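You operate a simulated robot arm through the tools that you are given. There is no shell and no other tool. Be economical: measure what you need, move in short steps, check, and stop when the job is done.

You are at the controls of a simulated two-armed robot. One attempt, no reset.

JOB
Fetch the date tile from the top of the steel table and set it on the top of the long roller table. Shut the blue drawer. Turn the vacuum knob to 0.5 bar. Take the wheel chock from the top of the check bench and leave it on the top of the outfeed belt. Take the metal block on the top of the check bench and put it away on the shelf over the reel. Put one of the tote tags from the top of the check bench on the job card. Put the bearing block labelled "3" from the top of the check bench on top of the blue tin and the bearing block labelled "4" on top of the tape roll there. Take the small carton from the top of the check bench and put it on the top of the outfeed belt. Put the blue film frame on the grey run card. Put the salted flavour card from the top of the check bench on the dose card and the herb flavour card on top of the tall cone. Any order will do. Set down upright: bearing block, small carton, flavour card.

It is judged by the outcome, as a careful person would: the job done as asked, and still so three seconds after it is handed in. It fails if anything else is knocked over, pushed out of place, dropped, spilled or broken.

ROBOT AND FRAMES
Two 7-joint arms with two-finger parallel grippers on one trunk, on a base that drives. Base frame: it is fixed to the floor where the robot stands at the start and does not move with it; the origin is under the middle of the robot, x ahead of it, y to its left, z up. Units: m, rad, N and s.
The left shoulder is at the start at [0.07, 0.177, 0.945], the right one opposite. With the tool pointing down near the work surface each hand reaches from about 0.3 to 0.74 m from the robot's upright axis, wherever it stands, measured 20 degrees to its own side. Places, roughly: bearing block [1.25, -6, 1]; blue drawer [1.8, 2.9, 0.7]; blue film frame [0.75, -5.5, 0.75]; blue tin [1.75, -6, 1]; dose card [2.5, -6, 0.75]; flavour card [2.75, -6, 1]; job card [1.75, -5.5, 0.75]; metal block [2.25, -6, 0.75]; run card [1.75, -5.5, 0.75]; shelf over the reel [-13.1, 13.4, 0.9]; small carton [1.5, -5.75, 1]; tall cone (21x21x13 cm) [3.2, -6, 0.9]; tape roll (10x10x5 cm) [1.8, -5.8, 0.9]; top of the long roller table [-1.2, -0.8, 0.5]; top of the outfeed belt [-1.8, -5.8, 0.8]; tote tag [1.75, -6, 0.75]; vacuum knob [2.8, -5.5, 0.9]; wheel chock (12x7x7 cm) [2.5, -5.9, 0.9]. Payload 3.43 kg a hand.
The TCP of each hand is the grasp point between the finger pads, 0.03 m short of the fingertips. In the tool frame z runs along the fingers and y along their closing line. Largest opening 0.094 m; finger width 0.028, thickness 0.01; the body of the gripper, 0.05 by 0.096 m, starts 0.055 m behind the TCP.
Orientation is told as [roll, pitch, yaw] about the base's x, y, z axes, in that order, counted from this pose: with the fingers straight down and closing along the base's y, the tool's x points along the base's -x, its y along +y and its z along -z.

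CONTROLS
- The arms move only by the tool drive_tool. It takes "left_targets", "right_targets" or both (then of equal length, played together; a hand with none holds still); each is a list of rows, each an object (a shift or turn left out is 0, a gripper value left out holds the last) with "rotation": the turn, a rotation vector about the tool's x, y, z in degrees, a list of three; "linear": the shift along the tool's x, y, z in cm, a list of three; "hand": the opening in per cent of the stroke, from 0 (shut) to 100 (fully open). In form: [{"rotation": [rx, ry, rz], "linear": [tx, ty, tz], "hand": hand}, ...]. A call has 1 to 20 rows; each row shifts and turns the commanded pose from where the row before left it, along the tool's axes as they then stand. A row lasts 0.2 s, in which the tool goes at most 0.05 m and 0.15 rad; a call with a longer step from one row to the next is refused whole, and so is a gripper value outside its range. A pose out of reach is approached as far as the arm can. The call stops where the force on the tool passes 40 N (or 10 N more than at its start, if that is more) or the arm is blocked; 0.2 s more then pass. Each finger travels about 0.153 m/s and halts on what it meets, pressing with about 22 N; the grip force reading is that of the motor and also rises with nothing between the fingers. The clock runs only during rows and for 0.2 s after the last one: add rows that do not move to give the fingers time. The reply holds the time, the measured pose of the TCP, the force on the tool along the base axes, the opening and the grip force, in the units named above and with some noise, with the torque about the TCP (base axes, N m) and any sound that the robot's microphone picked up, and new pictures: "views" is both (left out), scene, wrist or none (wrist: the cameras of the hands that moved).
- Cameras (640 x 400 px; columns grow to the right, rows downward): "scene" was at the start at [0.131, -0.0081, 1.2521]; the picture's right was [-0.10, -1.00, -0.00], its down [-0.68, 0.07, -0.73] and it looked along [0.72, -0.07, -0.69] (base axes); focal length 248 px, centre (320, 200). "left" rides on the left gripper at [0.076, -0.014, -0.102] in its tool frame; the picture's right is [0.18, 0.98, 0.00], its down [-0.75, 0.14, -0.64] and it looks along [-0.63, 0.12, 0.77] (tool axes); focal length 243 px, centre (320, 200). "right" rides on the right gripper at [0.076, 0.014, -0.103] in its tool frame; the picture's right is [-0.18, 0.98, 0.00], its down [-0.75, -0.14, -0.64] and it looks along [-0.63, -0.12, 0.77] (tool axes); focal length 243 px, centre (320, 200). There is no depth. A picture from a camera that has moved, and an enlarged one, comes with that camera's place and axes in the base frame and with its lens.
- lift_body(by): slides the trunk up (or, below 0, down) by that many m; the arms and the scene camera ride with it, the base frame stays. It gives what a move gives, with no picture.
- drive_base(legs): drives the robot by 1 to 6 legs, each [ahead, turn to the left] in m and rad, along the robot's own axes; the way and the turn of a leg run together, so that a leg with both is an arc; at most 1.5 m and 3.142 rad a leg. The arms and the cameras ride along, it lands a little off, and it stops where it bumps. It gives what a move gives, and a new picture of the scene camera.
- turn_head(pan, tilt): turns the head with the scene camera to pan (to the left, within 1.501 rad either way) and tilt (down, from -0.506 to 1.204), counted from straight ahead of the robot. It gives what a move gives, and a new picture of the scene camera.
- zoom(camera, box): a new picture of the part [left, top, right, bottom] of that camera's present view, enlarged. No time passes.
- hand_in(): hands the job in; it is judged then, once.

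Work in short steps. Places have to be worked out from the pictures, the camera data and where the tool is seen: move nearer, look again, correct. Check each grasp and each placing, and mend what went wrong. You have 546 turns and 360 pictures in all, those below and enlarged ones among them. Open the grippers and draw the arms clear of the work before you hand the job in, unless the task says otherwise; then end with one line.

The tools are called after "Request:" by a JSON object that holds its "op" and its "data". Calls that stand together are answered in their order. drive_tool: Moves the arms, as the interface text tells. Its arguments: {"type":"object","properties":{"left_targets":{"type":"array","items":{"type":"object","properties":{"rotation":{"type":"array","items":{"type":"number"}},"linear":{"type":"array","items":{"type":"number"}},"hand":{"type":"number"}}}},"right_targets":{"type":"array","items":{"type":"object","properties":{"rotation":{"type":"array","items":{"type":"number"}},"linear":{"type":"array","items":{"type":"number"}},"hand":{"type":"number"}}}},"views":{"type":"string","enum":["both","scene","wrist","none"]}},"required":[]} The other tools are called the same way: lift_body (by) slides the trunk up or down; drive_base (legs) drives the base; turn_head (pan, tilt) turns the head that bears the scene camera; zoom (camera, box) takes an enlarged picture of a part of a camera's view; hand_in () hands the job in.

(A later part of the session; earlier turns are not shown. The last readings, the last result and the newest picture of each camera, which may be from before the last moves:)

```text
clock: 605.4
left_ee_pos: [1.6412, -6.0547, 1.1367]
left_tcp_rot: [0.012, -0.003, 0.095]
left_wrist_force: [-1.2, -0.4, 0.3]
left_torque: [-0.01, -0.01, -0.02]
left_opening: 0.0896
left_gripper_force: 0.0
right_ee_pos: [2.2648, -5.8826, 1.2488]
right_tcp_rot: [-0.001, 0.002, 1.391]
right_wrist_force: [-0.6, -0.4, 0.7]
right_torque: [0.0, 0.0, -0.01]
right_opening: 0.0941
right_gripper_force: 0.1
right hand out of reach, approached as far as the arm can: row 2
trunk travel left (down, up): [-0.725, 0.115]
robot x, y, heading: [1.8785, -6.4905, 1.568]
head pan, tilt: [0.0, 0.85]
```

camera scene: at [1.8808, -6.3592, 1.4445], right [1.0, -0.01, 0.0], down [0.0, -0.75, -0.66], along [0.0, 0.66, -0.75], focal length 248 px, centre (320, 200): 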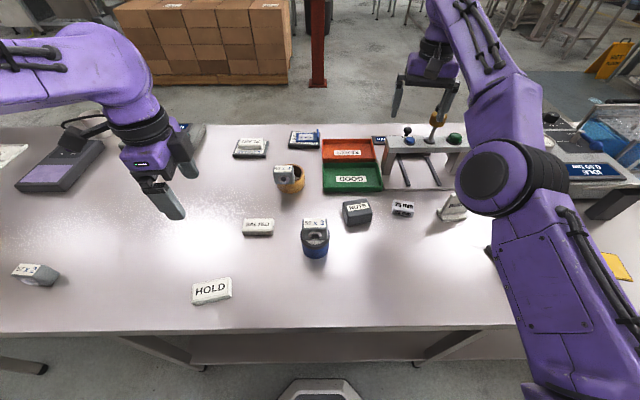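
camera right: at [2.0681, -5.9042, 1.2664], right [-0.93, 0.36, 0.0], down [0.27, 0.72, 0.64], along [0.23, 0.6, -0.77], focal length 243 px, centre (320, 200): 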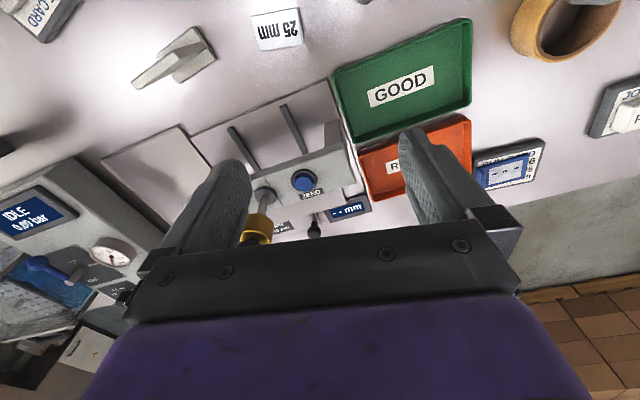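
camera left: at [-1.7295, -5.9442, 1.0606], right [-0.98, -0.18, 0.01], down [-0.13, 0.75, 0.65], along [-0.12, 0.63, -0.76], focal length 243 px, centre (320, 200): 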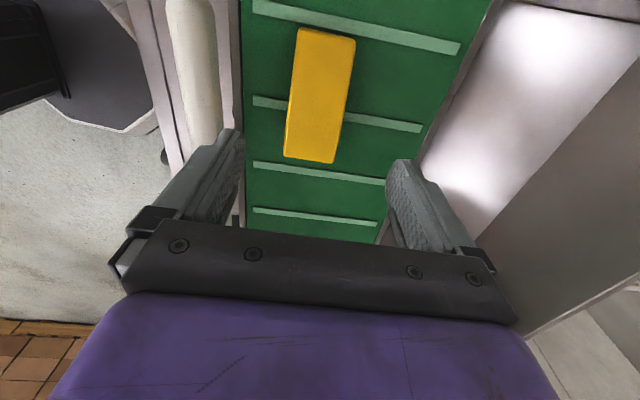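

In sync again. Now retract backwards in small moves.

Request:
{"op": "drive_tool", "data": {"right_targets": [{"linear": [4, 0, 0]}, {"linear": [4, 0, 0]}, {"linear": [4, 0, 0]}, {"linear": [3, 0, 0]}, {}], "views": "scene"}}

```text
clock: 606.6
left_ee_pos: [1.641, -6.0531, 1.1368]
left_tcp_rot: [0.01, -0.005, 0.095]
left_wrist_force: [0.0, 0.6, 0.5]
left_torque: [0.0, 0.02, 0.01]
left_opening: 0.0895
left_gripper_force: 0.0
right_ee_pos: [2.2632, -5.9209, 1.2648]
right_tcp_rot: [-0.001, 0.0, 1.389]
right_wrist_force: [-0.3, 0.0, -0.3]
right_torque: [-0.03, -0.02, -0.01]
right_opening: 0.094
right_gripper_force: 0.0
right hand out of reach, approached as far as the arm can: row 1, 2, 3
trunk travel left (down, up): [-0.725, 0.115]
robot x, y, heading: [1.8794, -6.4891, 1.568]
head pan, tilt: [0.0, 0.85]
camera scene: at [1.8808, -6.358, 1.4443], right [1.0, -0.01, 0.0], down [0.0, -0.75, -0.66], along [0.0, 0.66, -0.75], focal length 248 px, centre (320, 200)
```

scene: 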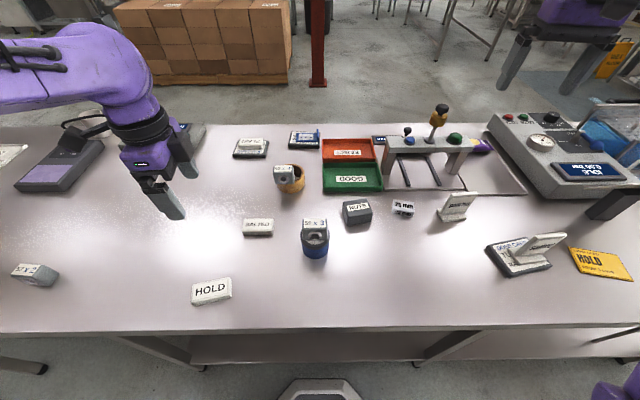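

Request:
{"op": "drive_tool", "data": {"right_targets": [{}, {}, {}], "views": "none"}}

```text
clock: 607.4
left_ee_pos: [1.6399, -6.0539, 1.1359]
left_tcp_rot: [0.013, -0.003, 0.095]
left_wrist_force: [-0.6, -0.5, -0.7]
left_torque: [0.0, 0.05, 0.02]
left_opening: 0.0893
left_gripper_force: 0.0
right_ee_pos: [2.2615, -5.9222, 1.2662]
right_tcp_rot: [-0.001, 0.001, 1.391]
right_wrist_force: [-0.5, 0.5, 0.5]
right_torque: [0.01, 0.04, 0.02]
right_opening: 0.0939
right_gripper_force: 0.0
trunk travel left (down, up): [-0.725, 0.115]
robot x, y, heading: [1.8837, -6.4868, 1.567]
head pan, tilt: [0.0, 0.85]
```

Request:
{"op": "drive_tool", "data": {"right_targets": [{"linear": [3, 0, 0]}, {"linear": [3, 0, 0]}, {"linear": [3, 0, 2]}, {"linear": [0, 0, 4]}, {"linear": [0, 0, 4]}], "views": "scene"}}

```text
clock: 608.6
left_ee_pos: [1.6416, -6.0534, 1.1372]
left_tcp_rot: [0.01, -0.002, 0.094]
left_wrist_force: [0.6, -0.2, 0.3]
left_torque: [-0.01, 0.02, 0.0]
left_opening: 0.0894
left_gripper_force: 0.0
right_ee_pos: [2.2482, -6.0087, 1.1669]
right_tcp_rot: [0.001, -0.001, 1.39]
right_wrist_force: [-0.5, 0.8, 0.2]
right_torque: [-0.02, 0.02, -0.01]
right_opening: 0.094
right_gripper_force: 0.1
trunk travel left (down, up): [-0.725, 0.115]
robot x, y, heading: [1.8797, -6.4865, 1.568]
head pan, tilt: [0.0, 0.85]
camera scene: at [1.8826, -6.3584, 1.4445], right [1.0, -0.01, 0.0], down [-0.01, -0.75, -0.66], along [0.0, 0.66, -0.75], focal length 248 px, centre (320, 200)
```

scene: 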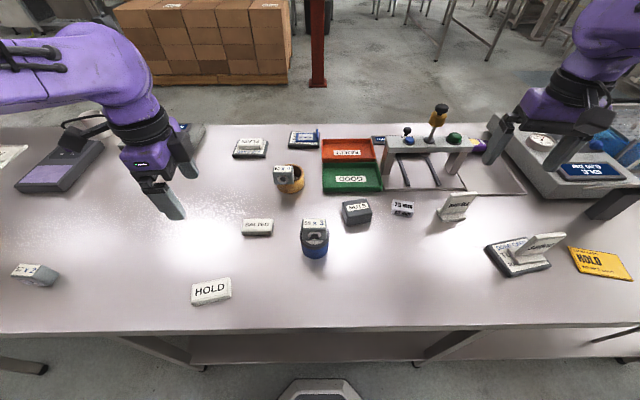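

The arm is free again. Over to the metal block.

Request:
{"op": "drive_tool", "data": {"right_targets": [{"linear": [-2.4, 3.5, 0]}, {"linear": [-2.4, 3.5, 0]}, {"linear": [-2.4, 3.5, 0]}, {"linear": [-2.4, 3.5, 0]}, {"linear": [0, 0, 4]}, {"linear": [0, 0, 4]}, {}], "views": "wrist"}}

```text
clock: 610.2
left_ee_pos: [1.6411, -6.0537, 1.137]
left_tcp_rot: [0.013, -0.003, 0.094]
left_wrist_force: [0.0, -1.0, -0.5]
left_torque: [0.0, -0.03, -0.01]
left_opening: 0.0895
left_gripper_force: 0.1
right_ee_pos: [2.1259, -5.8907, 1.087]
right_tcp_rot: [-0.001, 0.0, 1.392]
right_wrist_force: [0.0, -0.1, 0.1]
right_torque: [-0.02, 0.0, -0.05]
right_opening: 0.094
right_gripper_force: 0.0
trunk travel left (down, up): [-0.725, 0.115]
robot x, y, heading: [1.885, -6.485, 1.569]
head pan, tilt: [0.0, 0.85]
camera right: at [2.0975, -5.9636, 1.1895], right [-0.93, 0.36, 0.0], down [0.27, 0.72, 0.64], along [0.23, 0.6, -0.77], focal length 243 px, centre (320, 200)
```

right: 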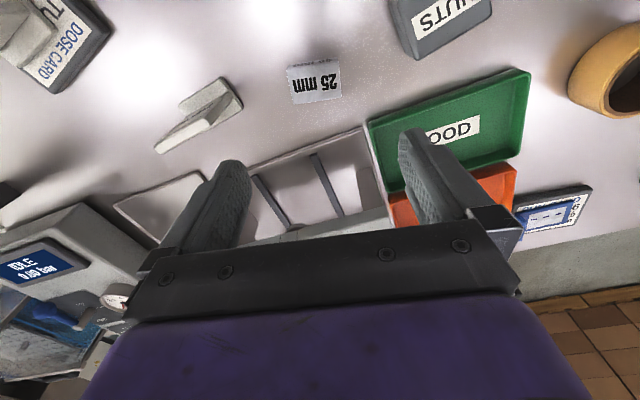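

Aligned. Lower to z ≈ 0.892 and grip.

Request:
{"op": "drive_tool", "data": {"right_targets": [{"linear": [0, -0.7, 4]}, {"linear": [0, 0, 4.5]}, {"linear": [0, 0, 4.5]}, {"linear": [0, 0, 4]}, {"linear": [0, 0, 1.5]}, {"linear": [0, 0, 0.9]}, {"hand": 0}, {}, {}, {}], "views": "wrist"}}

```text
clock: 612.4
left_ee_pos: [1.6408, -6.0545, 1.1373]
left_tcp_rot: [0.011, -0.004, 0.094]
left_wrist_force: [-0.2, -0.5, 0.6]
left_torque: [0.0, 0.0, 0.0]
left_opening: 0.0891
left_gripper_force: 0.1
right_ee_pos: [2.1341, -5.8897, 0.8926]
right_tcp_rot: [0.0, 0.002, 1.39]
right_wrist_force: [-0.4, -0.5, -0.3]
right_torque: [0.04, 0.03, 0.0]
right_opening: 0.0593
right_gripper_force: 22.1
trunk travel left (down, up): [-0.725, 0.115]
robot x, y, heading: [1.8827, -6.4876, 1.566]
head pan, tilt: [0.0, 0.85]
camera right: at [2.1064, -5.9637, 0.9955], right [-0.93, 0.36, 0.0], down [0.27, 0.72, 0.64], along [0.23, 0.6, -0.77], focal length 243 px, centre (320, 200)
```

right: 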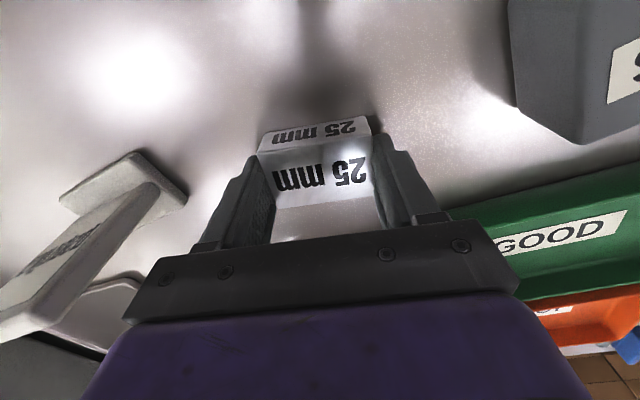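

Metal block gripped. Lift, draw in, back off.

Request:
{"op": "drive_tool", "data": {"right_targets": [{"linear": [0, 0, -4]}, {"linear": [0, 0, -4.5]}, {"linear": [0, 0, -4.5]}, {"linear": [0, 0, -4.5]}, {"linear": [0, 0, -4.5]}, {"linear": [3, 0, -4]}, {"linear": [4, 0, 0]}, {"linear": [4, 0, 0]}, {"linear": [3, 0, 0]}], "views": "none"}}

Request:
{"op": "drive_base", "data": {"legs": [[-0.3, 0], [0, -1.57], [1.2, 0], [1.0, 0], [0, 1.57]]}}

Request:
{"op": "turn_head", "data": {"pan": 0.2, "tilt": 0.3}}

```text
clock: 614.4
left_ee_pos: [1.6461, -6.0549, 1.1383]
left_tcp_rot: [0.016, -0.001, 0.095]
left_wrist_force: [1.0, -0.6, 0.6]
left_torque: [0.02, 0.04, -0.01]
left_opening: 0.0893
left_gripper_force: 0.2
right_ee_pos: [2.113, -6.0295, 1.1532]
right_tcp_rot: [0.006, 0.0, 1.392]
right_wrist_force: [1.1, 0.3, -0.9]
right_torque: [0.02, 0.02, 0.01]
right_opening: 0.0596
right_gripper_force: 22.0
trunk travel left (down, up): [-0.725, 0.115]
robot x, y, heading: [1.8813, -6.4901, 1.564]
head pan, tilt: [0.0, 0.85]
```

```text
clock: 634.5
left_ee_pos: [3.7625, -6.3158, 1.1362]
left_tcp_rot: [0.012, -0.002, 0.179]
left_wrist_force: [-0.4, -0.6, 0.6]
left_torque: [0.03, 0.01, 0.02]
left_opening: 0.0893
left_gripper_force: 0.0
right_ee_pos: [4.2266, -6.249, 1.1533]
right_tcp_rot: [0.001, 0.0, 1.478]
right_wrist_force: [0.1, -0.8, -0.9]
right_torque: [-0.02, -0.02, 0.01]
right_opening: 0.0595
right_gripper_force: 21.8
trunk travel left (down, up): [-0.725, 0.115]
robot x, y, heading: [4.0377, -6.7278, 1.65]
head pan, tilt: [0.0, 0.85]
camera scene: at [4.0268, -6.5996, 1.4445], right [1.0, 0.08, 0.0], down [0.06, -0.75, -0.66], along [-0.05, 0.66, -0.75], focal length 248 px, centre (320, 200)
```

scene: 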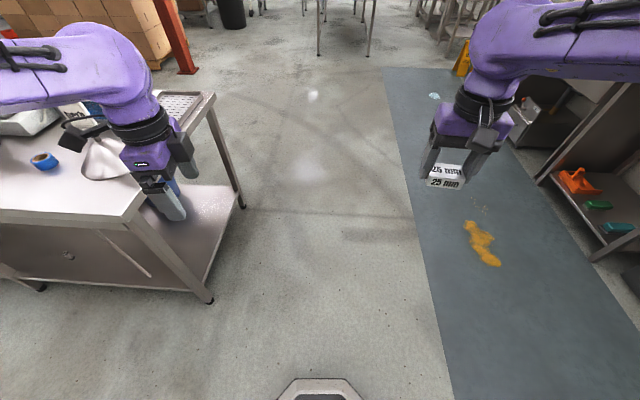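

```text
clock: 635.4
left_ee_pos: [3.7619, -6.3171, 1.1369]
left_tcp_rot: [0.012, -0.005, 0.18]
left_wrist_force: [-0.1, -0.3, 0.1]
left_torque: [0.04, 0.02, 0.03]
left_opening: 0.0896
left_gripper_force: 0.0
right_ee_pos: [4.2253, -6.2501, 1.154]
right_tcp_rot: [0.0, 0.0, 1.475]
right_wrist_force: [-0.2, -0.1, -0.8]
right_torque: [0.01, 0.03, 0.0]
right_opening: 0.0594
right_gripper_force: 21.5
trunk travel left (down, up): [-0.725, 0.115]
robot x, y, heading: [4.0416, -6.7297, 1.649]
head pan, tilt: [0.201, 0.3]
camera scene: at [4.0074, -6.5877, 1.4928], right [0.96, 0.28, 0.0], down [0.08, -0.29, -0.95], along [-0.26, 0.92, -0.3], focal length 248 px, centre (320, 200)
```

scene: 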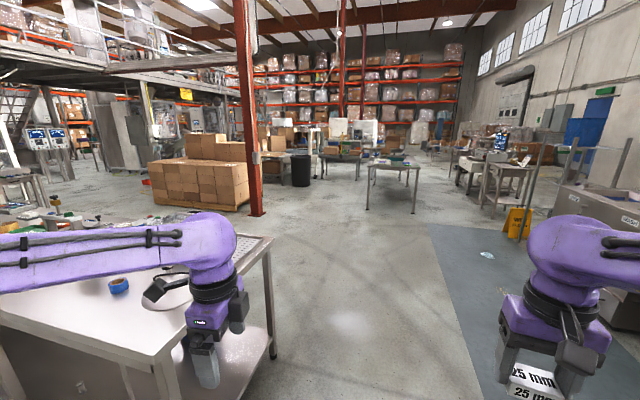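

There is a corridor north around x ≈ 2.8 between the black bin and a grey table. I drive up past the bench end and look again.

Request:
{"op": "drive_base", "data": {"legs": [[0, -0.08], [1.2, 0], [1.0, 0], [0, 0.6], [1.3, 0], [0, -0.6]]}}

```text
clock: 656.1
left_ee_pos: [3.0402, -3.0478, 1.1367]
left_tcp_rot: [0.012, -0.004, 0.092]
left_wrist_force: [0.5, 0.6, -0.3]
left_torque: [0.01, 0.01, 0.02]
left_opening: 0.0895
left_gripper_force: 0.2
right_ee_pos: [3.5078, -3.0227, 1.1542]
right_tcp_rot: [0.0, 0.001, 1.387]
right_wrist_force: [0.1, 0.5, -1.9]
right_torque: [-0.03, 0.0, 0.01]
right_opening: 0.0598
right_gripper_force: 21.6
trunk travel left (down, up): [-0.725, 0.115]
robot x, y, heading: [3.2794, -3.4808, 1.561]
head pan, tilt: [0.201, 0.3]
camera scene: at [3.2592, -3.3393, 1.4929], right [0.98, 0.19, 0.0], down [0.06, -0.29, -0.96], along [-0.18, 0.94, -0.3], focal length 248 px, centre (320, 200)
```

scene: 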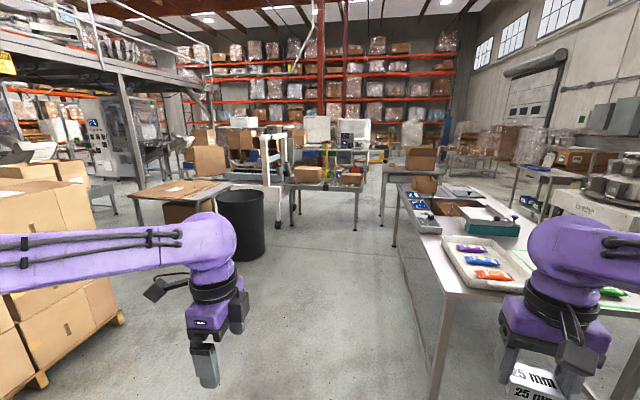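

The steel line blocks the way north here, but a ~1 m corridor runs west along y ≈ -1.6 between the card table and the cartons back to the start area. I go there.

Request:
{"op": "drive_base", "data": {"legs": [[0, 0.17], [1.0, 0], [0.9, 0], [0, 1.41]]}}

Request:
{"op": "turn_head", "data": {"pan": 0, "tilt": 0.5}}

```text
clock: 669.6
left_ee_pos: [2.5591, -1.9078, 1.1373]
left_tcp_rot: [0.013, -0.002, 1.72]
left_wrist_force: [0.4, 0.9, 0.1]
left_torque: [-0.01, 0.02, 0.0]
left_opening: 0.0894
left_gripper_force: 0.1
right_ee_pos: [2.5069, -1.4419, 1.1524]
right_tcp_rot: [0.0, 0.0, 3.015]
right_wrist_force: [0.1, -0.2, -0.9]
right_torque: [0.02, 0.0, 0.0]
right_opening: 0.0598
right_gripper_force: 22.0
trunk travel left (down, up): [-0.725, 0.115]
robot x, y, heading: [2.9785, -1.6427, -3.095]
head pan, tilt: [0.201, 0.3]
camera scene: at [2.8369, -1.6694, 1.4929], right [-0.25, 0.97, 0.0], down [0.29, 0.07, -0.96], along [-0.93, -0.24, -0.3], focal length 248 px, centre (320, 200)
```

scene: 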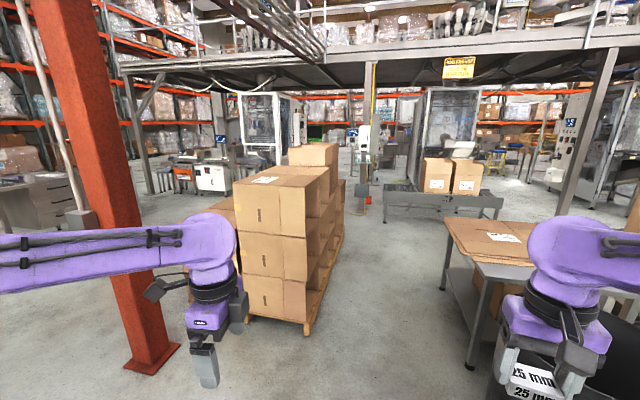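

```text
clock: 670.4
left_ee_pos: [2.5588, -1.9086, 1.1366]
left_tcp_rot: [0.012, 0.0, 1.719]
left_wrist_force: [0.0, -0.3, 0.3]
left_torque: [0.03, -0.04, -0.03]
left_opening: 0.0897
left_gripper_force: 0.1
right_ee_pos: [2.5073, -1.4416, 1.1538]
right_tcp_rot: [0.0, 0.0, 3.015]
right_wrist_force: [-0.5, -0.1, -2.0]
right_torque: [0.02, -0.02, 0.0]
right_opening: 0.0598
right_gripper_force: 21.9
trunk travel left (down, up): [-0.725, 0.115]
robot x, y, heading: [2.9795, -1.6435, -3.092]
head pan, tilt: [0.0, 0.499]
camera scene: at [2.8366, -1.6511, 1.4745], right [-0.05, 1.0, 0.0], down [0.48, 0.02, -0.88], along [-0.88, -0.04, -0.48], focal length 248 px, centre (320, 200)
```

scene: 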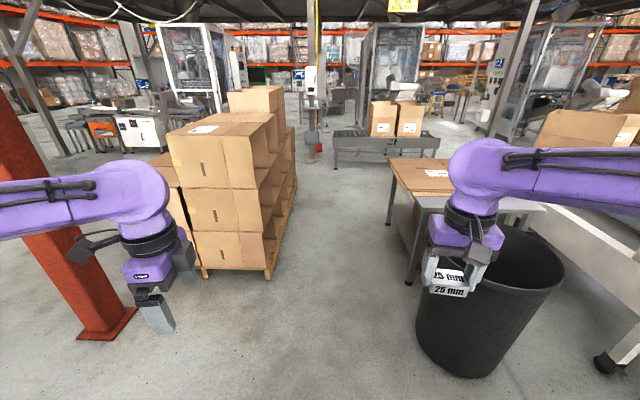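

I check how far my left elbow sticks out before entering the corridor.

Request:
{"op": "turn_head", "data": {"pan": 1.3, "tilt": 0.6}}

```text
clock: 671.8
left_ee_pos: [2.5589, -1.9085, 1.1365]
left_tcp_rot: [0.013, -0.001, 1.718]
left_wrist_force: [1.2, -0.1, 0.4]
left_torque: [-0.04, 0.0, 0.03]
left_opening: 0.0892
left_gripper_force: 0.1
right_ee_pos: [2.5076, -1.4422, 1.1529]
right_tcp_rot: [0.001, 0.001, 3.017]
right_wrist_force: [-0.3, -0.4, -1.5]
right_torque: [-0.03, 0.0, 0.0]
right_opening: 0.0593
right_gripper_force: 22.2
trunk travel left (down, up): [-0.725, 0.115]
robot x, y, heading: [2.9818, -1.6441, -3.093]
head pan, tilt: [1.3, 0.6]
camera scene: at [2.9078, -1.7327, 1.4654], right [-0.98, 0.22, 0.0], down [0.13, 0.55, -0.83], along [-0.18, -0.8, -0.56], focal length 248 px, centre (320, 200)
```

scene: 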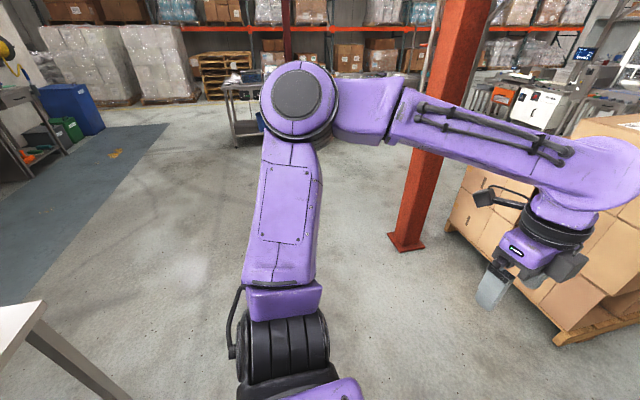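

Elbow at z ≈ 1.38; I raise the trunk 0.11 m so it clears the tall cartons, and drive west along y ≈ -1.6.

Request:
{"op": "lift_body", "data": {"by": 0.11}}

Request:
{"op": "turn_head", "data": {"pan": 0, "tilt": 0.6}}

Request:
{"op": "drive_base", "data": {"legs": [[0, -0.06], [1.5, 0]]}}

```text
clock: 673.2
left_ee_pos: [2.5587, -1.9081, 1.2468]
left_tcp_rot: [0.013, -0.003, 1.719]
left_wrist_force: [-0.3, -0.2, 0.3]
left_torque: [-0.04, 0.01, 0.0]
left_opening: 0.0894
left_gripper_force: 0.1
right_ee_pos: [2.5073, -1.44, 1.263]
right_tcp_rot: [0.0, 0.0, 3.016]
right_wrist_force: [-0.1, 0.2, -2.0]
right_torque: [-0.01, 0.01, 0.0]
right_opening: 0.0596
right_gripper_force: 21.9
trunk travel left (down, up): [-0.835, 0.005]
robot x, y, heading: [2.9774, -1.6422, -3.095]
head pan, tilt: [1.3, 0.6]
```

```text
clock: 674.7
left_ee_pos: [2.5589, -1.9084, 1.2467]
left_tcp_rot: [0.012, -0.001, 1.72]
left_wrist_force: [0.2, -0.5, -0.7]
left_torque: [0.01, 0.02, 0.04]
left_opening: 0.0893
left_gripper_force: 0.0
right_ee_pos: [2.5069, -1.4419, 1.2645]
right_tcp_rot: [0.001, 0.002, 3.016]
right_wrist_force: [0.1, -0.1, -2.4]
right_torque: [-0.02, -0.02, -0.01]
right_opening: 0.0594
right_gripper_force: 22.0
trunk travel left (down, up): [-0.835, 0.005]
robot x, y, heading: [2.9768, -1.6474, -3.089]
head pan, tilt: [0.0, 0.6]
camera scene: at [2.8391, -1.6508, 1.5754], right [-0.05, 1.0, 0.0], down [0.56, 0.03, -0.82], along [-0.82, -0.04, -0.57], focal length 248 px, centre (320, 200)
```

scene: 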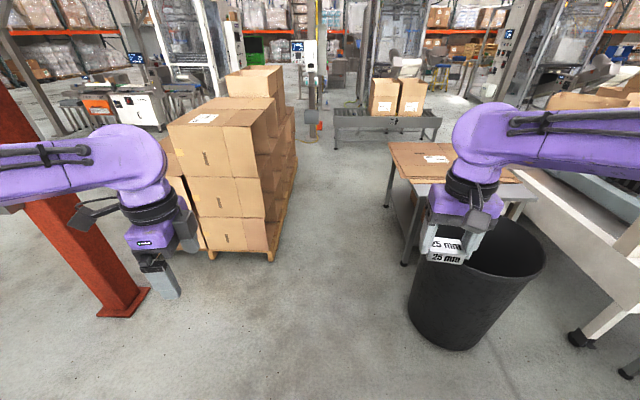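

```text
clock: 682.4
left_ee_pos: [1.0957, -1.8765, 1.2462]
left_tcp_rot: [0.013, -0.002, 1.67]
left_wrist_force: [0.6, 0.0, 0.3]
left_torque: [-0.01, 0.01, -0.01]
left_opening: 0.0894
left_gripper_force: 0.0
right_ee_pos: [1.0678, -1.4075, 1.2644]
right_tcp_rot: [0.0, 0.0, 2.965]
right_wrist_force: [-0.9, -1.0, -1.3]
right_torque: [-0.01, 0.01, 0.01]
right_opening: 0.0594
right_gripper_force: 22.0
trunk travel left (down, up): [-0.835, 0.005]
robot x, y, heading: [1.532, -1.6365, 3.137]
head pan, tilt: [0.0, 0.6]
camera scene: at [1.3888, -1.6334, 1.5754], right [0.0, 1.0, 0.0], down [0.56, 0.0, -0.83], along [-0.83, 0.0, -0.56], focal length 248 px, centre (320, 200)
```

scene: 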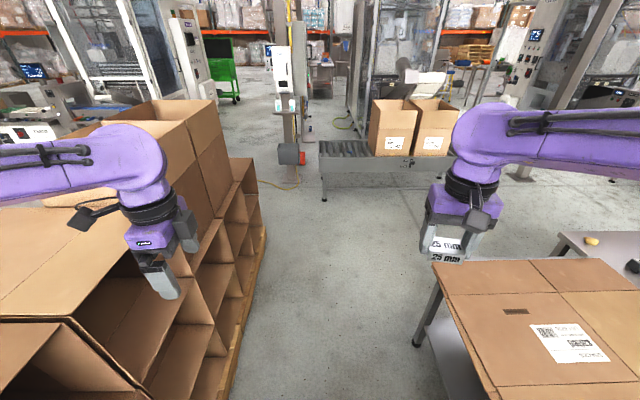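

Corridor is fine. Continue west, then turn north in the start area.

Request:
{"op": "drive_base", "data": {"legs": [[0, -0.03], [1.5, 0], [0.3, 0], [0, -1.54]]}}

Request:
{"op": "turn_head", "data": {"pan": -0.2, "tilt": 0.35}}

```text
clock: 695.6
left_ee_pos: [-0.5259, -1.121, 1.2481]
left_tcp_rot: [0.012, -0.003, 0.104]
left_wrist_force: [-1.0, 0.6, -0.4]
left_torque: [0.01, 0.01, 0.01]
left_opening: 0.0894
left_gripper_force: 0.1
right_ee_pos: [-0.0588, -1.092, 1.2643]
right_tcp_rot: [-0.001, -0.002, 1.397]
right_wrist_force: [0.5, -0.6, -1.8]
right_torque: [-0.01, 0.04, -0.01]
right_opening: 0.0595
right_gripper_force: 22.3
trunk travel left (down, up): [-0.835, 0.005]
robot x, y, heading: [-0.2814, -1.5558, 1.568]
head pan, tilt: [0.0, 0.6]
camera scene: at [-0.2846, -1.4143, 1.5754], right [1.0, 0.0, 0.0], down [0.0, -0.57, -0.82], along [0.0, 0.82, -0.57], focal length 248 px, centre (320, 200)
```

scene: 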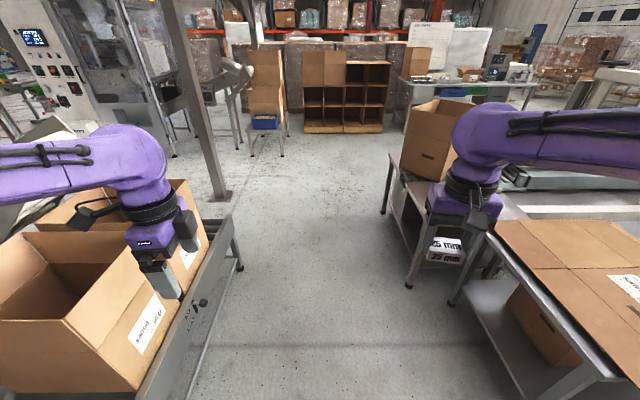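

```text
clock: 696.4
left_ee_pos: [-0.5263, -1.1198, 1.2463]
left_tcp_rot: [0.012, -0.004, 0.102]
left_wrist_force: [-0.5, -0.5, 0.8]
left_torque: [0.0, -0.02, 0.0]
left_opening: 0.0895
left_gripper_force: 0.1
right_ee_pos: [-0.0586, -1.0918, 1.2652]
right_tcp_rot: [0.0, 0.0, 1.398]
right_wrist_force: [-0.7, 0.0, -2.2]
right_torque: [0.02, 0.02, -0.03]
right_opening: 0.0596
right_gripper_force: 22.0
trunk travel left (down, up): [-0.835, 0.005]
robot x, y, heading: [-0.2794, -1.5577, 1.572]
head pan, tilt: [-0.201, 0.351]
camera scene: at [-0.2656, -1.4114, 1.5981], right [0.98, -0.2, 0.0], down [-0.07, -0.34, -0.94], along [0.19, 0.92, -0.34], focal length 248 px, centre (320, 200)
```

scene: 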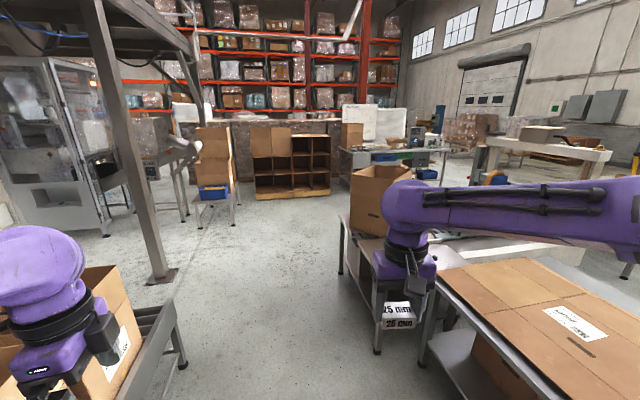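

North is open between the roller table and the steel table. I drive to y ≈ 1.5.

Request:
{"op": "drive_base", "data": {"legs": [[0, 0.03], [1.5, 0], [1.4, 0], [0, -0.8]]}}

Request:
{"op": "turn_head", "data": {"pan": 0, "tilt": 0.4}}

```text
clock: 712.9
left_ee_pos: [-0.2811, 1.8453, 1.2464]
left_tcp_rot: [0.013, -0.002, -0.658]
left_wrist_force: [-0.9, 0.0, -0.1]
left_torque: [0.0, 0.02, -0.01]
left_opening: 0.089
left_gripper_force: 0.0
right_ee_pos: [0.0785, 1.5447, 1.2635]
right_tcp_rot: [-0.003, 0.0, 0.638]
right_wrist_force: [0.5, 0.1, -1.4]
right_torque: [0.03, 0.02, -0.01]
right_opening: 0.0594
right_gripper_force: 21.7
trunk travel left (down, up): [-0.835, 0.005]
robot x, y, heading: [-0.3996, 1.3631, 0.813]
head pan, tilt: [-0.201, 0.351]
camera scene: at [-0.2932, 1.4556, 1.5981], right [0.57, -0.82, 0.0], down [-0.28, -0.2, -0.94], along [0.77, 0.54, -0.34], focal length 248 px, centre (320, 200)
```

scene: 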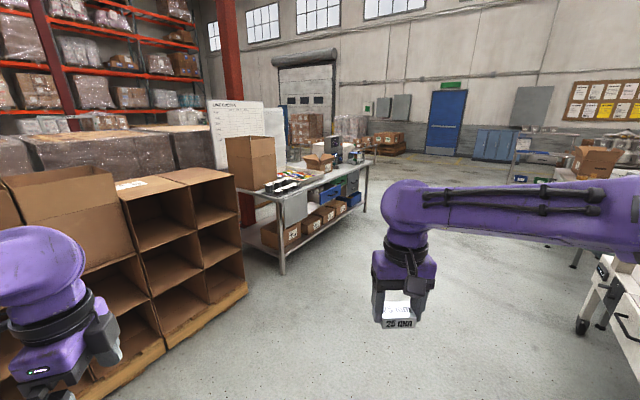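

```text
clock: 713.6
left_ee_pos: [-0.2815, 1.8448, 1.2458]
left_tcp_rot: [0.012, -0.002, -0.657]
left_wrist_force: [-0.4, 0.9, 0.4]
left_torque: [-0.02, -0.02, 0.06]
left_opening: 0.0891
left_gripper_force: 0.0
right_ee_pos: [0.0786, 1.5437, 1.2637]
right_tcp_rot: [-0.004, 0.001, 0.636]
right_wrist_force: [1.0, -0.3, -1.4]
right_torque: [-0.03, -0.02, 0.03]
right_opening: 0.0594
right_gripper_force: 22.7
trunk travel left (down, up): [-0.835, 0.005]
robot x, y, heading: [-0.404, 1.3629, 0.808]
head pan, tilt: [0.0, 0.4]
camera scene: at [-0.3052, 1.4686, 1.5936], right [0.72, -0.69, 0.0], down [-0.27, -0.28, -0.92], along [0.63, 0.67, -0.39], focal length 248 px, centre (320, 200)
```

scene: 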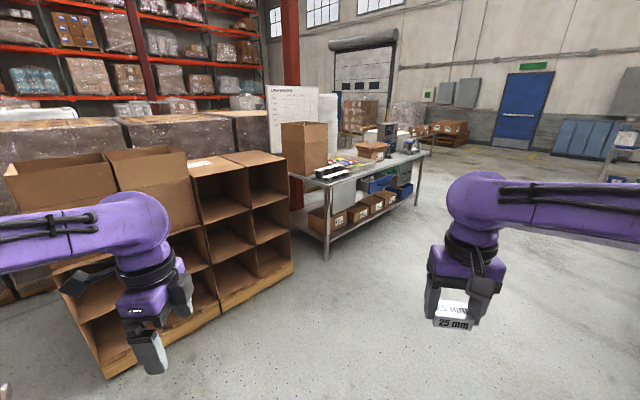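

Zoom on the drawer bench.

Request:
{"op": "zoom", "data": {"camera": "scene", "box": [270, 110, 446, 220]}}

```text
3.64 times, centred on (358, 165) of scene
camera zoom: at [-0.3052, 1.4686, 1.5936], right [0.72, -0.69, 0.0], down [-0.27, -0.28, -0.92], along [0.63, 0.67, -0.39], focal length 903 px, centre (182, 327)
```

zoom: 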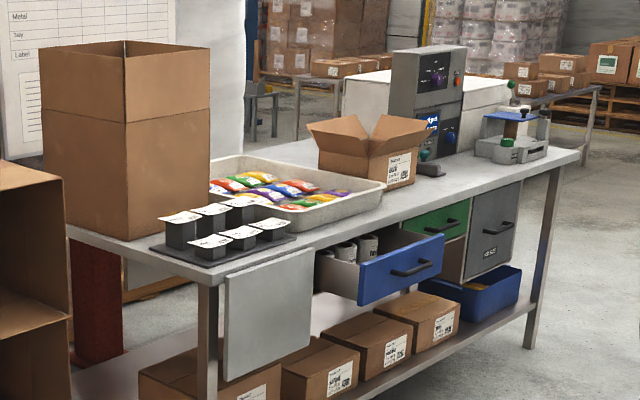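

The blue drawer stands open at about x 1.95, front face y ≈ 2.9, z ≈ 0.68. I drive to (2.1, 2.3), facing it.

Request:
{"op": "drive_base", "data": {"legs": [[0, -0.45], [1.4, 0], [1.25, 0], [0, 1.2]]}}

Request:
{"op": "turn_head", "data": {"pan": 0, "tilt": 0.75}}

```text
clock: 730.7
left_ee_pos: [1.8162, 2.7835, 1.2473]
left_tcp_rot: [0.013, -0.001, 0.088]
left_wrist_force: [-0.1, -0.4, -0.5]
left_torque: [0.01, -0.01, 0.02]
left_opening: 0.0895
left_gripper_force: 0.1
right_ee_pos: [2.2852, 2.8048, 1.2624]
right_tcp_rot: [-0.002, -0.001, 1.383]
right_wrist_force: [-0.3, -0.4, -1.3]
right_torque: [0.01, 0.01, -0.02]
right_opening: 0.0598
right_gripper_force: 21.2
trunk travel left (down, up): [-0.835, 0.005]
robot x, y, heading: [2.0555, 2.3483, 1.553]
head pan, tilt: [0.0, 0.4]
camera scene: at [2.0534, 2.4901, 1.5936], right [1.0, -0.01, 0.0], down [-0.01, -0.39, -0.92], along [0.01, 0.92, -0.39], focal length 248 px, centre (320, 200)
```

scene: 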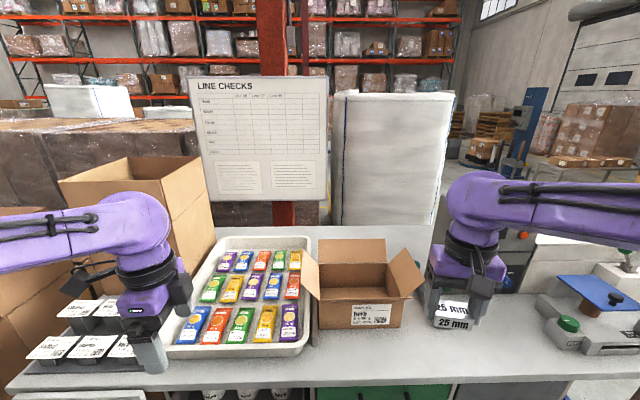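

```text
clock: 731.5
left_ee_pos: [1.8158, 2.7832, 1.247]
left_tcp_rot: [0.015, -0.002, 0.087]
left_wrist_force: [-0.2, -0.5, 0.5]
left_torque: [0.05, 0.01, -0.01]
left_opening: 0.0892
left_gripper_force: 0.1
right_ee_pos: [2.2834, 2.8052, 1.2641]
right_tcp_rot: [-0.002, 0.0, 1.382]
right_wrist_force: [-0.1, 0.3, -1.4]
right_torque: [-0.01, 0.01, -0.02]
right_opening: 0.0593
right_gripper_force: 22.2
trunk travel left (down, up): [-0.835, 0.005]
robot x, y, heading: [2.0496, 2.3443, 1.559]
head pan, tilt: [0.0, 0.75]
camera scene: at [2.0526, 2.4803, 1.5626], right [1.0, -0.01, 0.0], down [-0.01, -0.68, -0.73], along [0.01, 0.73, -0.68], focal length 248 px, centre (320, 200)
```

scene: 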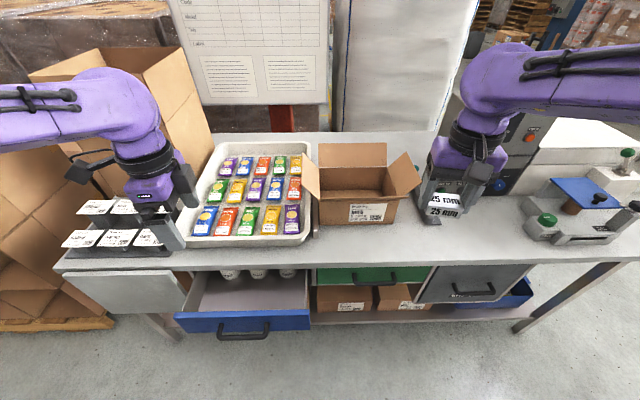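

The blue drawer's front is ≈ (1.80, 2.82), closed neighbours at y ≈ 2.95. I back off 0.25 m, lower the trunk, and turn the left hand to point forward, fingers closed, to push it in.

Request:
{"op": "drive_base", "data": {"legs": [[-0.28, 0]]}}

Request:
{"op": "lift_body", "data": {"by": -0.3}}

Request:
{"op": "drive_tool", "data": {"left_targets": [{"rotation": [0, 0, -8.4], "hand": 0}, {"rotation": [0, 0, -8.4]}, {"rotation": [0, 0, -8.4]}, {"rotation": [0, 0, -8.4]}, {"rotation": [0, 0, -8.4]}, {"rotation": [0, 0, -8.4]}, {"rotation": [0, 0, -8.4]}, {"rotation": [0, 0, -8.4]}, {"rotation": [0, 0, -8.4]}, {"rotation": [0, 0, -8.4]}], "views": "none"}}

Request:
{"op": "drive_tool", "data": {"left_targets": [{"rotation": [0, -8, 0]}, {"rotation": [0, -8, 0]}, {"rotation": [0, -8, 0]}, {"rotation": [0, -8, 0]}, {"rotation": [0, -8, 0]}, {"rotation": [0, -8, 0]}, {"rotation": [0, -8, 0]}, {"rotation": [0, -8, 0]}, {"rotation": [0, -8, 0]}, {"rotation": [0, -8, 0]}, {"rotation": [0, -8, 0]}], "views": "scene"}}

```text
clock: 733.5
left_ee_pos: [1.8101, 2.5096, 1.2452]
left_tcp_rot: [0.01, -0.003, 0.089]
left_wrist_force: [-0.6, -0.4, -0.4]
left_torque: [0.01, -0.03, 0.01]
left_opening: 0.0892
left_gripper_force: 0.0
right_ee_pos: [2.2794, 2.531, 1.2622]
right_tcp_rot: [-0.001, 0.001, 1.386]
right_wrist_force: [0.9, -0.4, -1.7]
right_torque: [0.01, -0.01, 0.02]
right_opening: 0.0595
right_gripper_force: 22.3
trunk travel left (down, up): [-0.835, 0.005]
robot x, y, heading: [2.0501, 2.0684, 1.558]
head pan, tilt: [0.0, 0.75]
camera scene: at [2.0489, 2.2069, 1.5622], right [1.0, -0.01, 0.0], down [-0.01, -0.68, -0.73], along [0.01, 0.73, -0.68], focal length 248 px, centre (320, 200)
```

scene: 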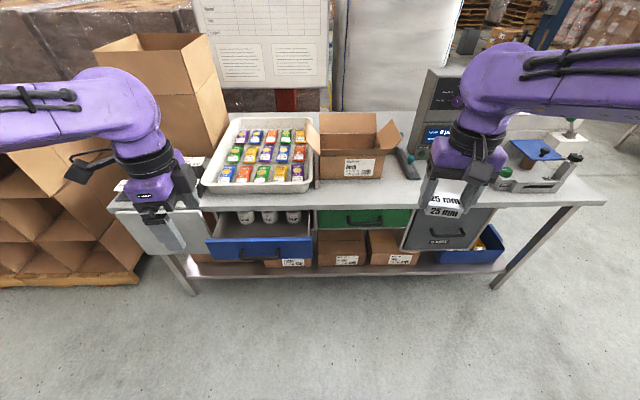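

```text
clock: 736.5
left_ee_pos: [1.811, 2.506, 0.9477]
left_tcp_rot: [0.012, -0.001, 0.09]
left_wrist_force: [-0.7, 0.7, 0.6]
left_torque: [0.02, 0.02, -0.02]
left_opening: 0.0892
left_gripper_force: 0.0
right_ee_pos: [2.2795, 2.5289, 0.963]
right_tcp_rot: [-0.002, 0.0, 1.384]
right_wrist_force: [0.3, 0.6, -1.7]
right_torque: [0.02, -0.02, 0.0]
right_opening: 0.0596
right_gripper_force: 22.2
trunk travel left (down, up): [-0.535, 0.305]
robot x, y, heading: [2.0457, 2.0698, 1.558]
head pan, tilt: [0.0, 0.75]
```

```text
clock: 738.7
left_ee_pos: [1.8111, 2.5063, 0.9464]
left_tcp_rot: [0.0, -0.012, 1.56]
left_wrist_force: [-0.6, -0.3, -0.2]
left_torque: [-0.02, -0.02, 0.0]
left_opening: 0.0002
left_gripper_force: 21.6
right_ee_pos: [2.2804, 2.5292, 0.9623]
right_tcp_rot: [-0.002, 0.0, 1.384]
right_wrist_force: [1.2, 0.3, -0.8]
right_torque: [-0.01, -0.03, 0.03]
right_opening: 0.0594
right_gripper_force: 21.8
trunk travel left (down, up): [-0.535, 0.305]
robot x, y, heading: [2.0497, 2.0718, 1.559]
head pan, tilt: [0.0, 0.75]
```

```text
clock: 741.1
left_ee_pos: [1.8113, 2.5869, 0.9767]
left_tcp_rot: [-0.104, -1.549, 1.658]
left_wrist_force: [0.0, 0.0, 0.1]
left_torque: [-0.01, 0.01, -0.02]
left_opening: 0.0
left_gripper_force: 21.8
left hand out of reach, approached as far as the arm can: row 6, 7, 8, 9, 10, 11
right_ee_pos: [2.2785, 2.5307, 0.9635]
right_tcp_rot: [-0.002, -0.001, 1.384]
right_wrist_force: [-0.3, 0.2, -1.4]
right_torque: [-0.03, 0.0, -0.01]
right_opening: 0.0595
right_gripper_force: 21.9
trunk travel left (down, up): [-0.535, 0.305]
robot x, y, heading: [2.0496, 2.0708, 1.558]
head pan, tilt: [0.0, 0.75]
camera scene: at [2.0486, 2.2048, 1.2625], right [1.0, -0.01, 0.0], down [-0.01, -0.68, -0.73], along [0.01, 0.73, -0.68], focal length 248 px, centre (320, 200)
```

scene: 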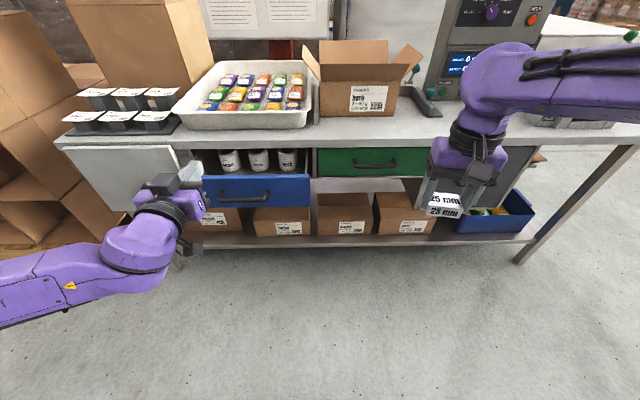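

The drawer face is at y ≈ 2.82, z 0.66–0.78, x ≈ 1.856; closed position y ≈ 3.0. I lower the horizontal fist to z ≈ 0.75 in front of it.

Request:
{"op": "drive_tool", "data": {"left_targets": [{"linear": [2, -1.5, 3]}, {"linear": [3, -1.5, 2]}, {"linear": [4, -1.5, 0]}, {"linear": [4.5, 0, 0]}, {"linear": [4.5, 0, 0]}, {"linear": [4, 0, 0]}, {}], "views": "both"}}

```text
clock: 742.7
left_ee_pos: [1.8617, 2.626, 0.7536]
left_tcp_rot: [0.088, -1.546, 1.472]
left_wrist_force: [0.6, 0.3, 0.6]
left_torque: [-0.02, -0.01, 0.02]
left_opening: 0.0
left_gripper_force: 21.8
right_ee_pos: [2.2793, 2.5293, 0.963]
right_tcp_rot: [-0.002, -0.001, 1.384]
right_wrist_force: [-0.3, -0.4, -1.7]
right_torque: [0.0, -0.01, -0.02]
right_opening: 0.0594
right_gripper_force: 21.8
trunk travel left (down, up): [-0.535, 0.305]
robot x, y, heading: [2.0505, 2.0715, 1.56]
head pan, tilt: [0.0, 0.75]
camera scene: at [2.0489, 2.2039, 1.2626], right [1.0, -0.01, 0.0], down [-0.01, -0.68, -0.73], along [0.01, 0.73, -0.68], focal length 248 px, centre (320, 200)
camera left: at [1.8748, 2.5222, 0.6799], right [-0.98, 0.01, -0.18], down [-0.15, -0.62, 0.77], along [-0.11, 0.78, 0.61], focal length 243 px, centre (320, 200)
```

scene: 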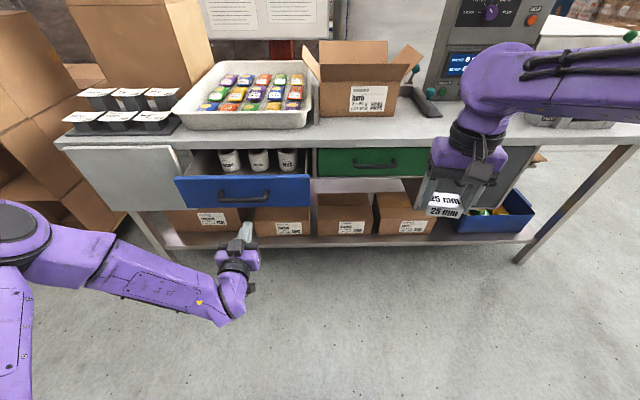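
left: 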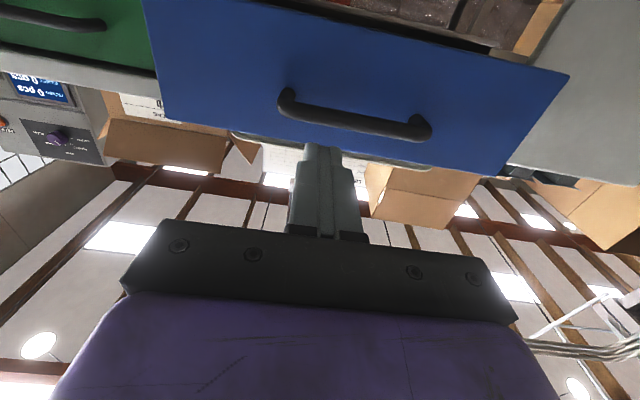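

The wrist view shows the drawer centre at x ≈ 1.81, handle z ≈ 0.766. I aim at (1.81, 0.722) just below the handle and approach to contact.

Request:
{"op": "drive_tool", "data": {"left_targets": [{"linear": [1.5, 2.5, 0]}, {"linear": [1.6, 2.5, 0]}, {"linear": [0, 0, 4]}, {"linear": [0, 0, 4]}, {"linear": [0, 0, 2]}, {}], "views": "both"}}

```text
clock: 744.1
left_ee_pos: [1.8691, 2.7289, 0.7539]
left_tcp_rot: [0.092, -1.544, 1.469]
left_wrist_force: [0.2, -0.3, 0.2]
left_torque: [0.01, 0.01, -0.01]
left_opening: 0.0
left_gripper_force: 21.9
left hand out of reach, approached as far as the arm can: row 1, 2, 3, 4
right_ee_pos: [2.2799, 2.5303, 0.9627]
right_tcp_rot: [-0.002, -0.001, 1.383]
right_wrist_force: [-0.7, -0.3, -2.0]
right_torque: [-0.01, 0.0, 0.01]
right_opening: 0.0595
right_gripper_force: 22.0
trunk travel left (down, up): [-0.535, 0.305]
robot x, y, heading: [2.049, 2.0727, 1.561]
head pan, tilt: [0.0, 0.75]
camera scene: at [2.0487, 2.2041, 1.2625], right [1.0, -0.01, 0.0], down [-0.01, -0.68, -0.73], along [0.01, 0.73, -0.68], focal length 248 px, centre (320, 200)
camera left: at [1.8832, 2.6247, 0.6804], right [-0.98, 0.0, -0.18], down [-0.14, -0.62, 0.77], along [-0.11, 0.78, 0.61], focal length 243 px, centre (320, 200)
```

scene: 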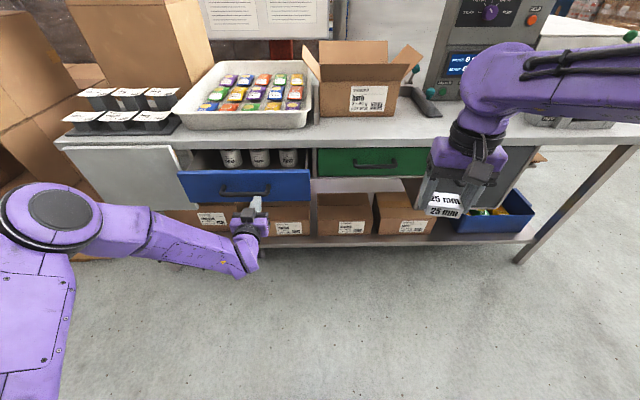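
left: 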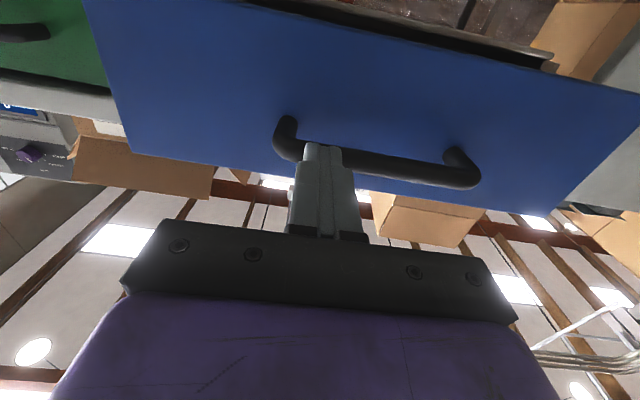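

The tip is level with the handle; I lower the trunk 4 cm to push below it, then advance in small steps.

Request:
{"op": "lift_body", "data": {"by": -0.04}}

Request:
{"op": "drive_tool", "data": {"left_targets": [{"linear": [0, 0, 2]}, {"linear": [0, 0, 1.5]}, {"linear": [0, 0, 1.5]}, {"linear": [0, 0, 1.5]}, {"linear": [0, 0, 1.5]}, {}], "views": "both"}}

```text
clock: 744.9
left_ee_pos: [1.8696, 2.7298, 0.7141]
left_tcp_rot: [0.098, -1.548, 1.464]
left_wrist_force: [0.7, -0.2, -0.1]
left_torque: [-0.04, -0.01, -0.01]
left_opening: 0.0
left_gripper_force: 21.5
right_ee_pos: [2.2792, 2.5302, 0.922]
right_tcp_rot: [-0.004, -0.001, 1.385]
right_wrist_force: [0.2, 0.2, -0.9]
right_torque: [0.02, 0.0, -0.01]
right_opening: 0.0595
right_gripper_force: 21.7
trunk travel left (down, up): [-0.495, 0.345]
robot x, y, heading: [2.0519, 2.0731, 1.562]
head pan, tilt: [0.0, 0.75]
```

```text
clock: 746.3
left_ee_pos: [1.8755, 2.8095, 0.7136]
left_tcp_rot: [0.186, -1.54, 1.383]
left_wrist_force: [0.6, 0.4, 0.6]
left_torque: [0.02, -0.02, -0.01]
left_opening: 0.0001
left_gripper_force: 22.4
left hand out of reach, approached as far as the arm can: row 4
right_ee_pos: [2.2796, 2.5288, 0.9228]
right_tcp_rot: [-0.002, 0.0, 1.385]
right_wrist_force: [0.4, 0.5, -1.6]
right_torque: [-0.02, -0.03, -0.02]
right_opening: 0.0594
right_gripper_force: 22.1
trunk travel left (down, up): [-0.495, 0.345]
robot x, y, heading: [2.045, 2.0689, 1.557]
head pan, tilt: [0.0, 0.75]
camera scene: at [2.0487, 2.2043, 1.2225], right [1.0, -0.01, 0.0], down [-0.01, -0.68, -0.73], along [0.01, 0.73, -0.68], focal length 248 px, centre (320, 200)
camera left: at [1.8897, 2.7044, 0.6407], right [-0.98, -0.01, -0.18], down [-0.14, -0.62, 0.77], along [-0.12, 0.78, 0.61], focal length 243 px, centre (320, 200)
```

scene: 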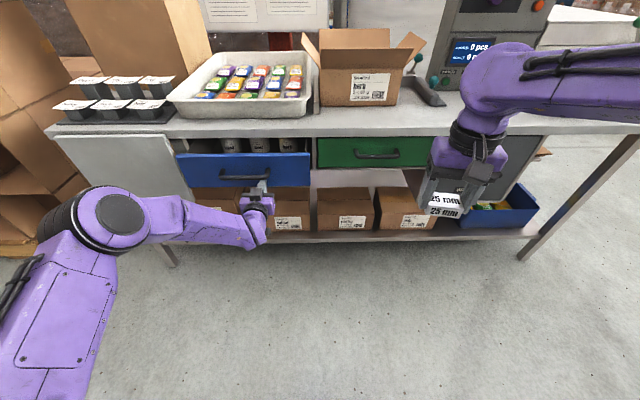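
left: 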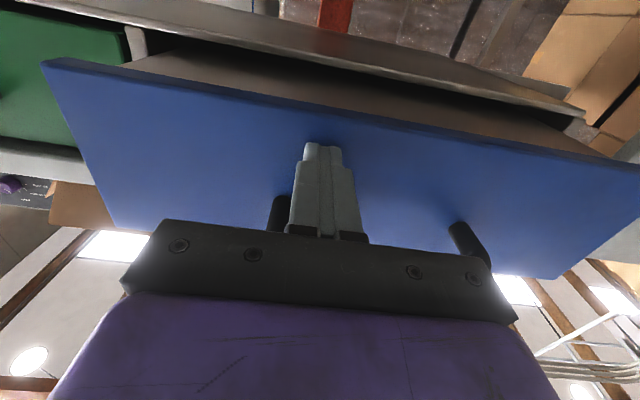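

Tip is at the drawer face below the handle. I push forward slowly.

Request:
{"op": "drive_tool", "data": {"left_targets": [{"linear": [0, 0, 1]}, {"linear": [0, 0, 1]}, {"linear": [0, 0, 1]}, {"linear": [0, 0, 1]}, {"linear": [0, 0, 1]}, {"linear": [0, 0, 1]}, {}], "views": "scene"}}

```text
clock: 747.9
left_ee_pos: [1.8811, 2.8687, 0.7147]
left_tcp_rot: [0.188, -1.541, 1.383]
left_wrist_force: [-0.9, -0.6, 0.3]
left_torque: [0.0, 0.0, -0.04]
left_opening: 0.0001
left_gripper_force: 22.4
left hand out of reach, approached as far as the arm can: row 1, 6
right_ee_pos: [2.2798, 2.529, 0.9236]
right_tcp_rot: [-0.002, 0.002, 1.384]
right_wrist_force: [-0.3, 0.3, -1.2]
right_torque: [0.02, 0.01, -0.03]
right_opening: 0.0597
right_gripper_force: 21.5
trunk travel left (down, up): [-0.495, 0.345]
robot x, y, heading: [2.0487, 2.0708, 1.558]
head pan, tilt: [0.0, 0.75]
camera scene: at [2.0488, 2.2043, 1.2225], right [1.0, -0.01, 0.0], down [-0.01, -0.68, -0.73], along [0.01, 0.73, -0.68], focal length 248 px, centre (320, 200)
```

scene: 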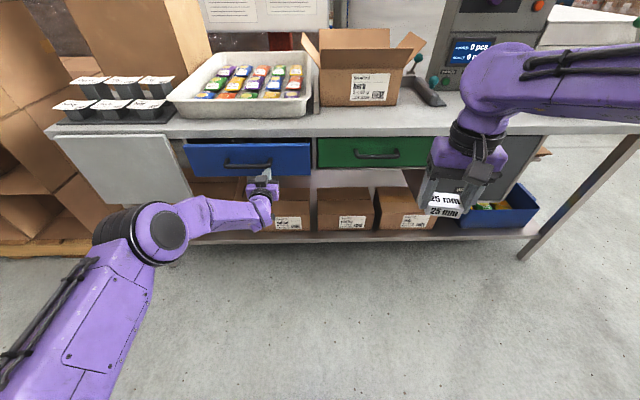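

The drawer slides in. A few more centimetres until it stops.

Request:
{"op": "drive_tool", "data": {"left_targets": [{"linear": [0, 0, 1]}, {"linear": [0, 0, 1]}, {"linear": [0, 0, 1]}, {"linear": [0, 0, 1]}, {"linear": [0, 0, 1]}, {}], "views": "scene"}}

```text
clock: 749.3
left_ee_pos: [1.8818, 2.9182, 0.7144]
left_tcp_rot: [0.083, -1.545, 1.477]
left_wrist_force: [-1.1, -5.7, -0.3]
left_torque: [0.05, -0.01, 0.09]
left_opening: 0.0
left_gripper_force: 22.3
right_ee_pos: [2.279, 2.5303, 0.9235]
right_tcp_rot: [-0.002, 0.0, 1.387]
right_wrist_force: [1.4, 0.8, -2.2]
right_torque: [0.03, 0.0, 0.01]
right_opening: 0.0594
right_gripper_force: 21.9
trunk travel left (down, up): [-0.495, 0.345]
robot x, y, heading: [2.0505, 2.0683, 1.559]
head pan, tilt: [0.0, 0.75]
camera scene: at [2.0487, 2.2038, 1.2225], right [1.0, -0.01, 0.0], down [-0.01, -0.68, -0.73], along [0.01, 0.73, -0.68], focal length 248 px, centre (320, 200)
```

scene: 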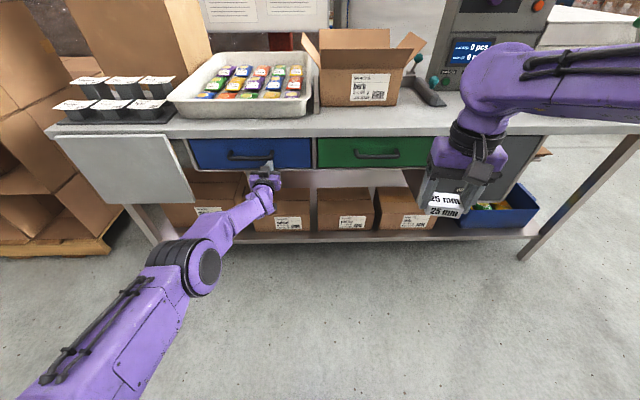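

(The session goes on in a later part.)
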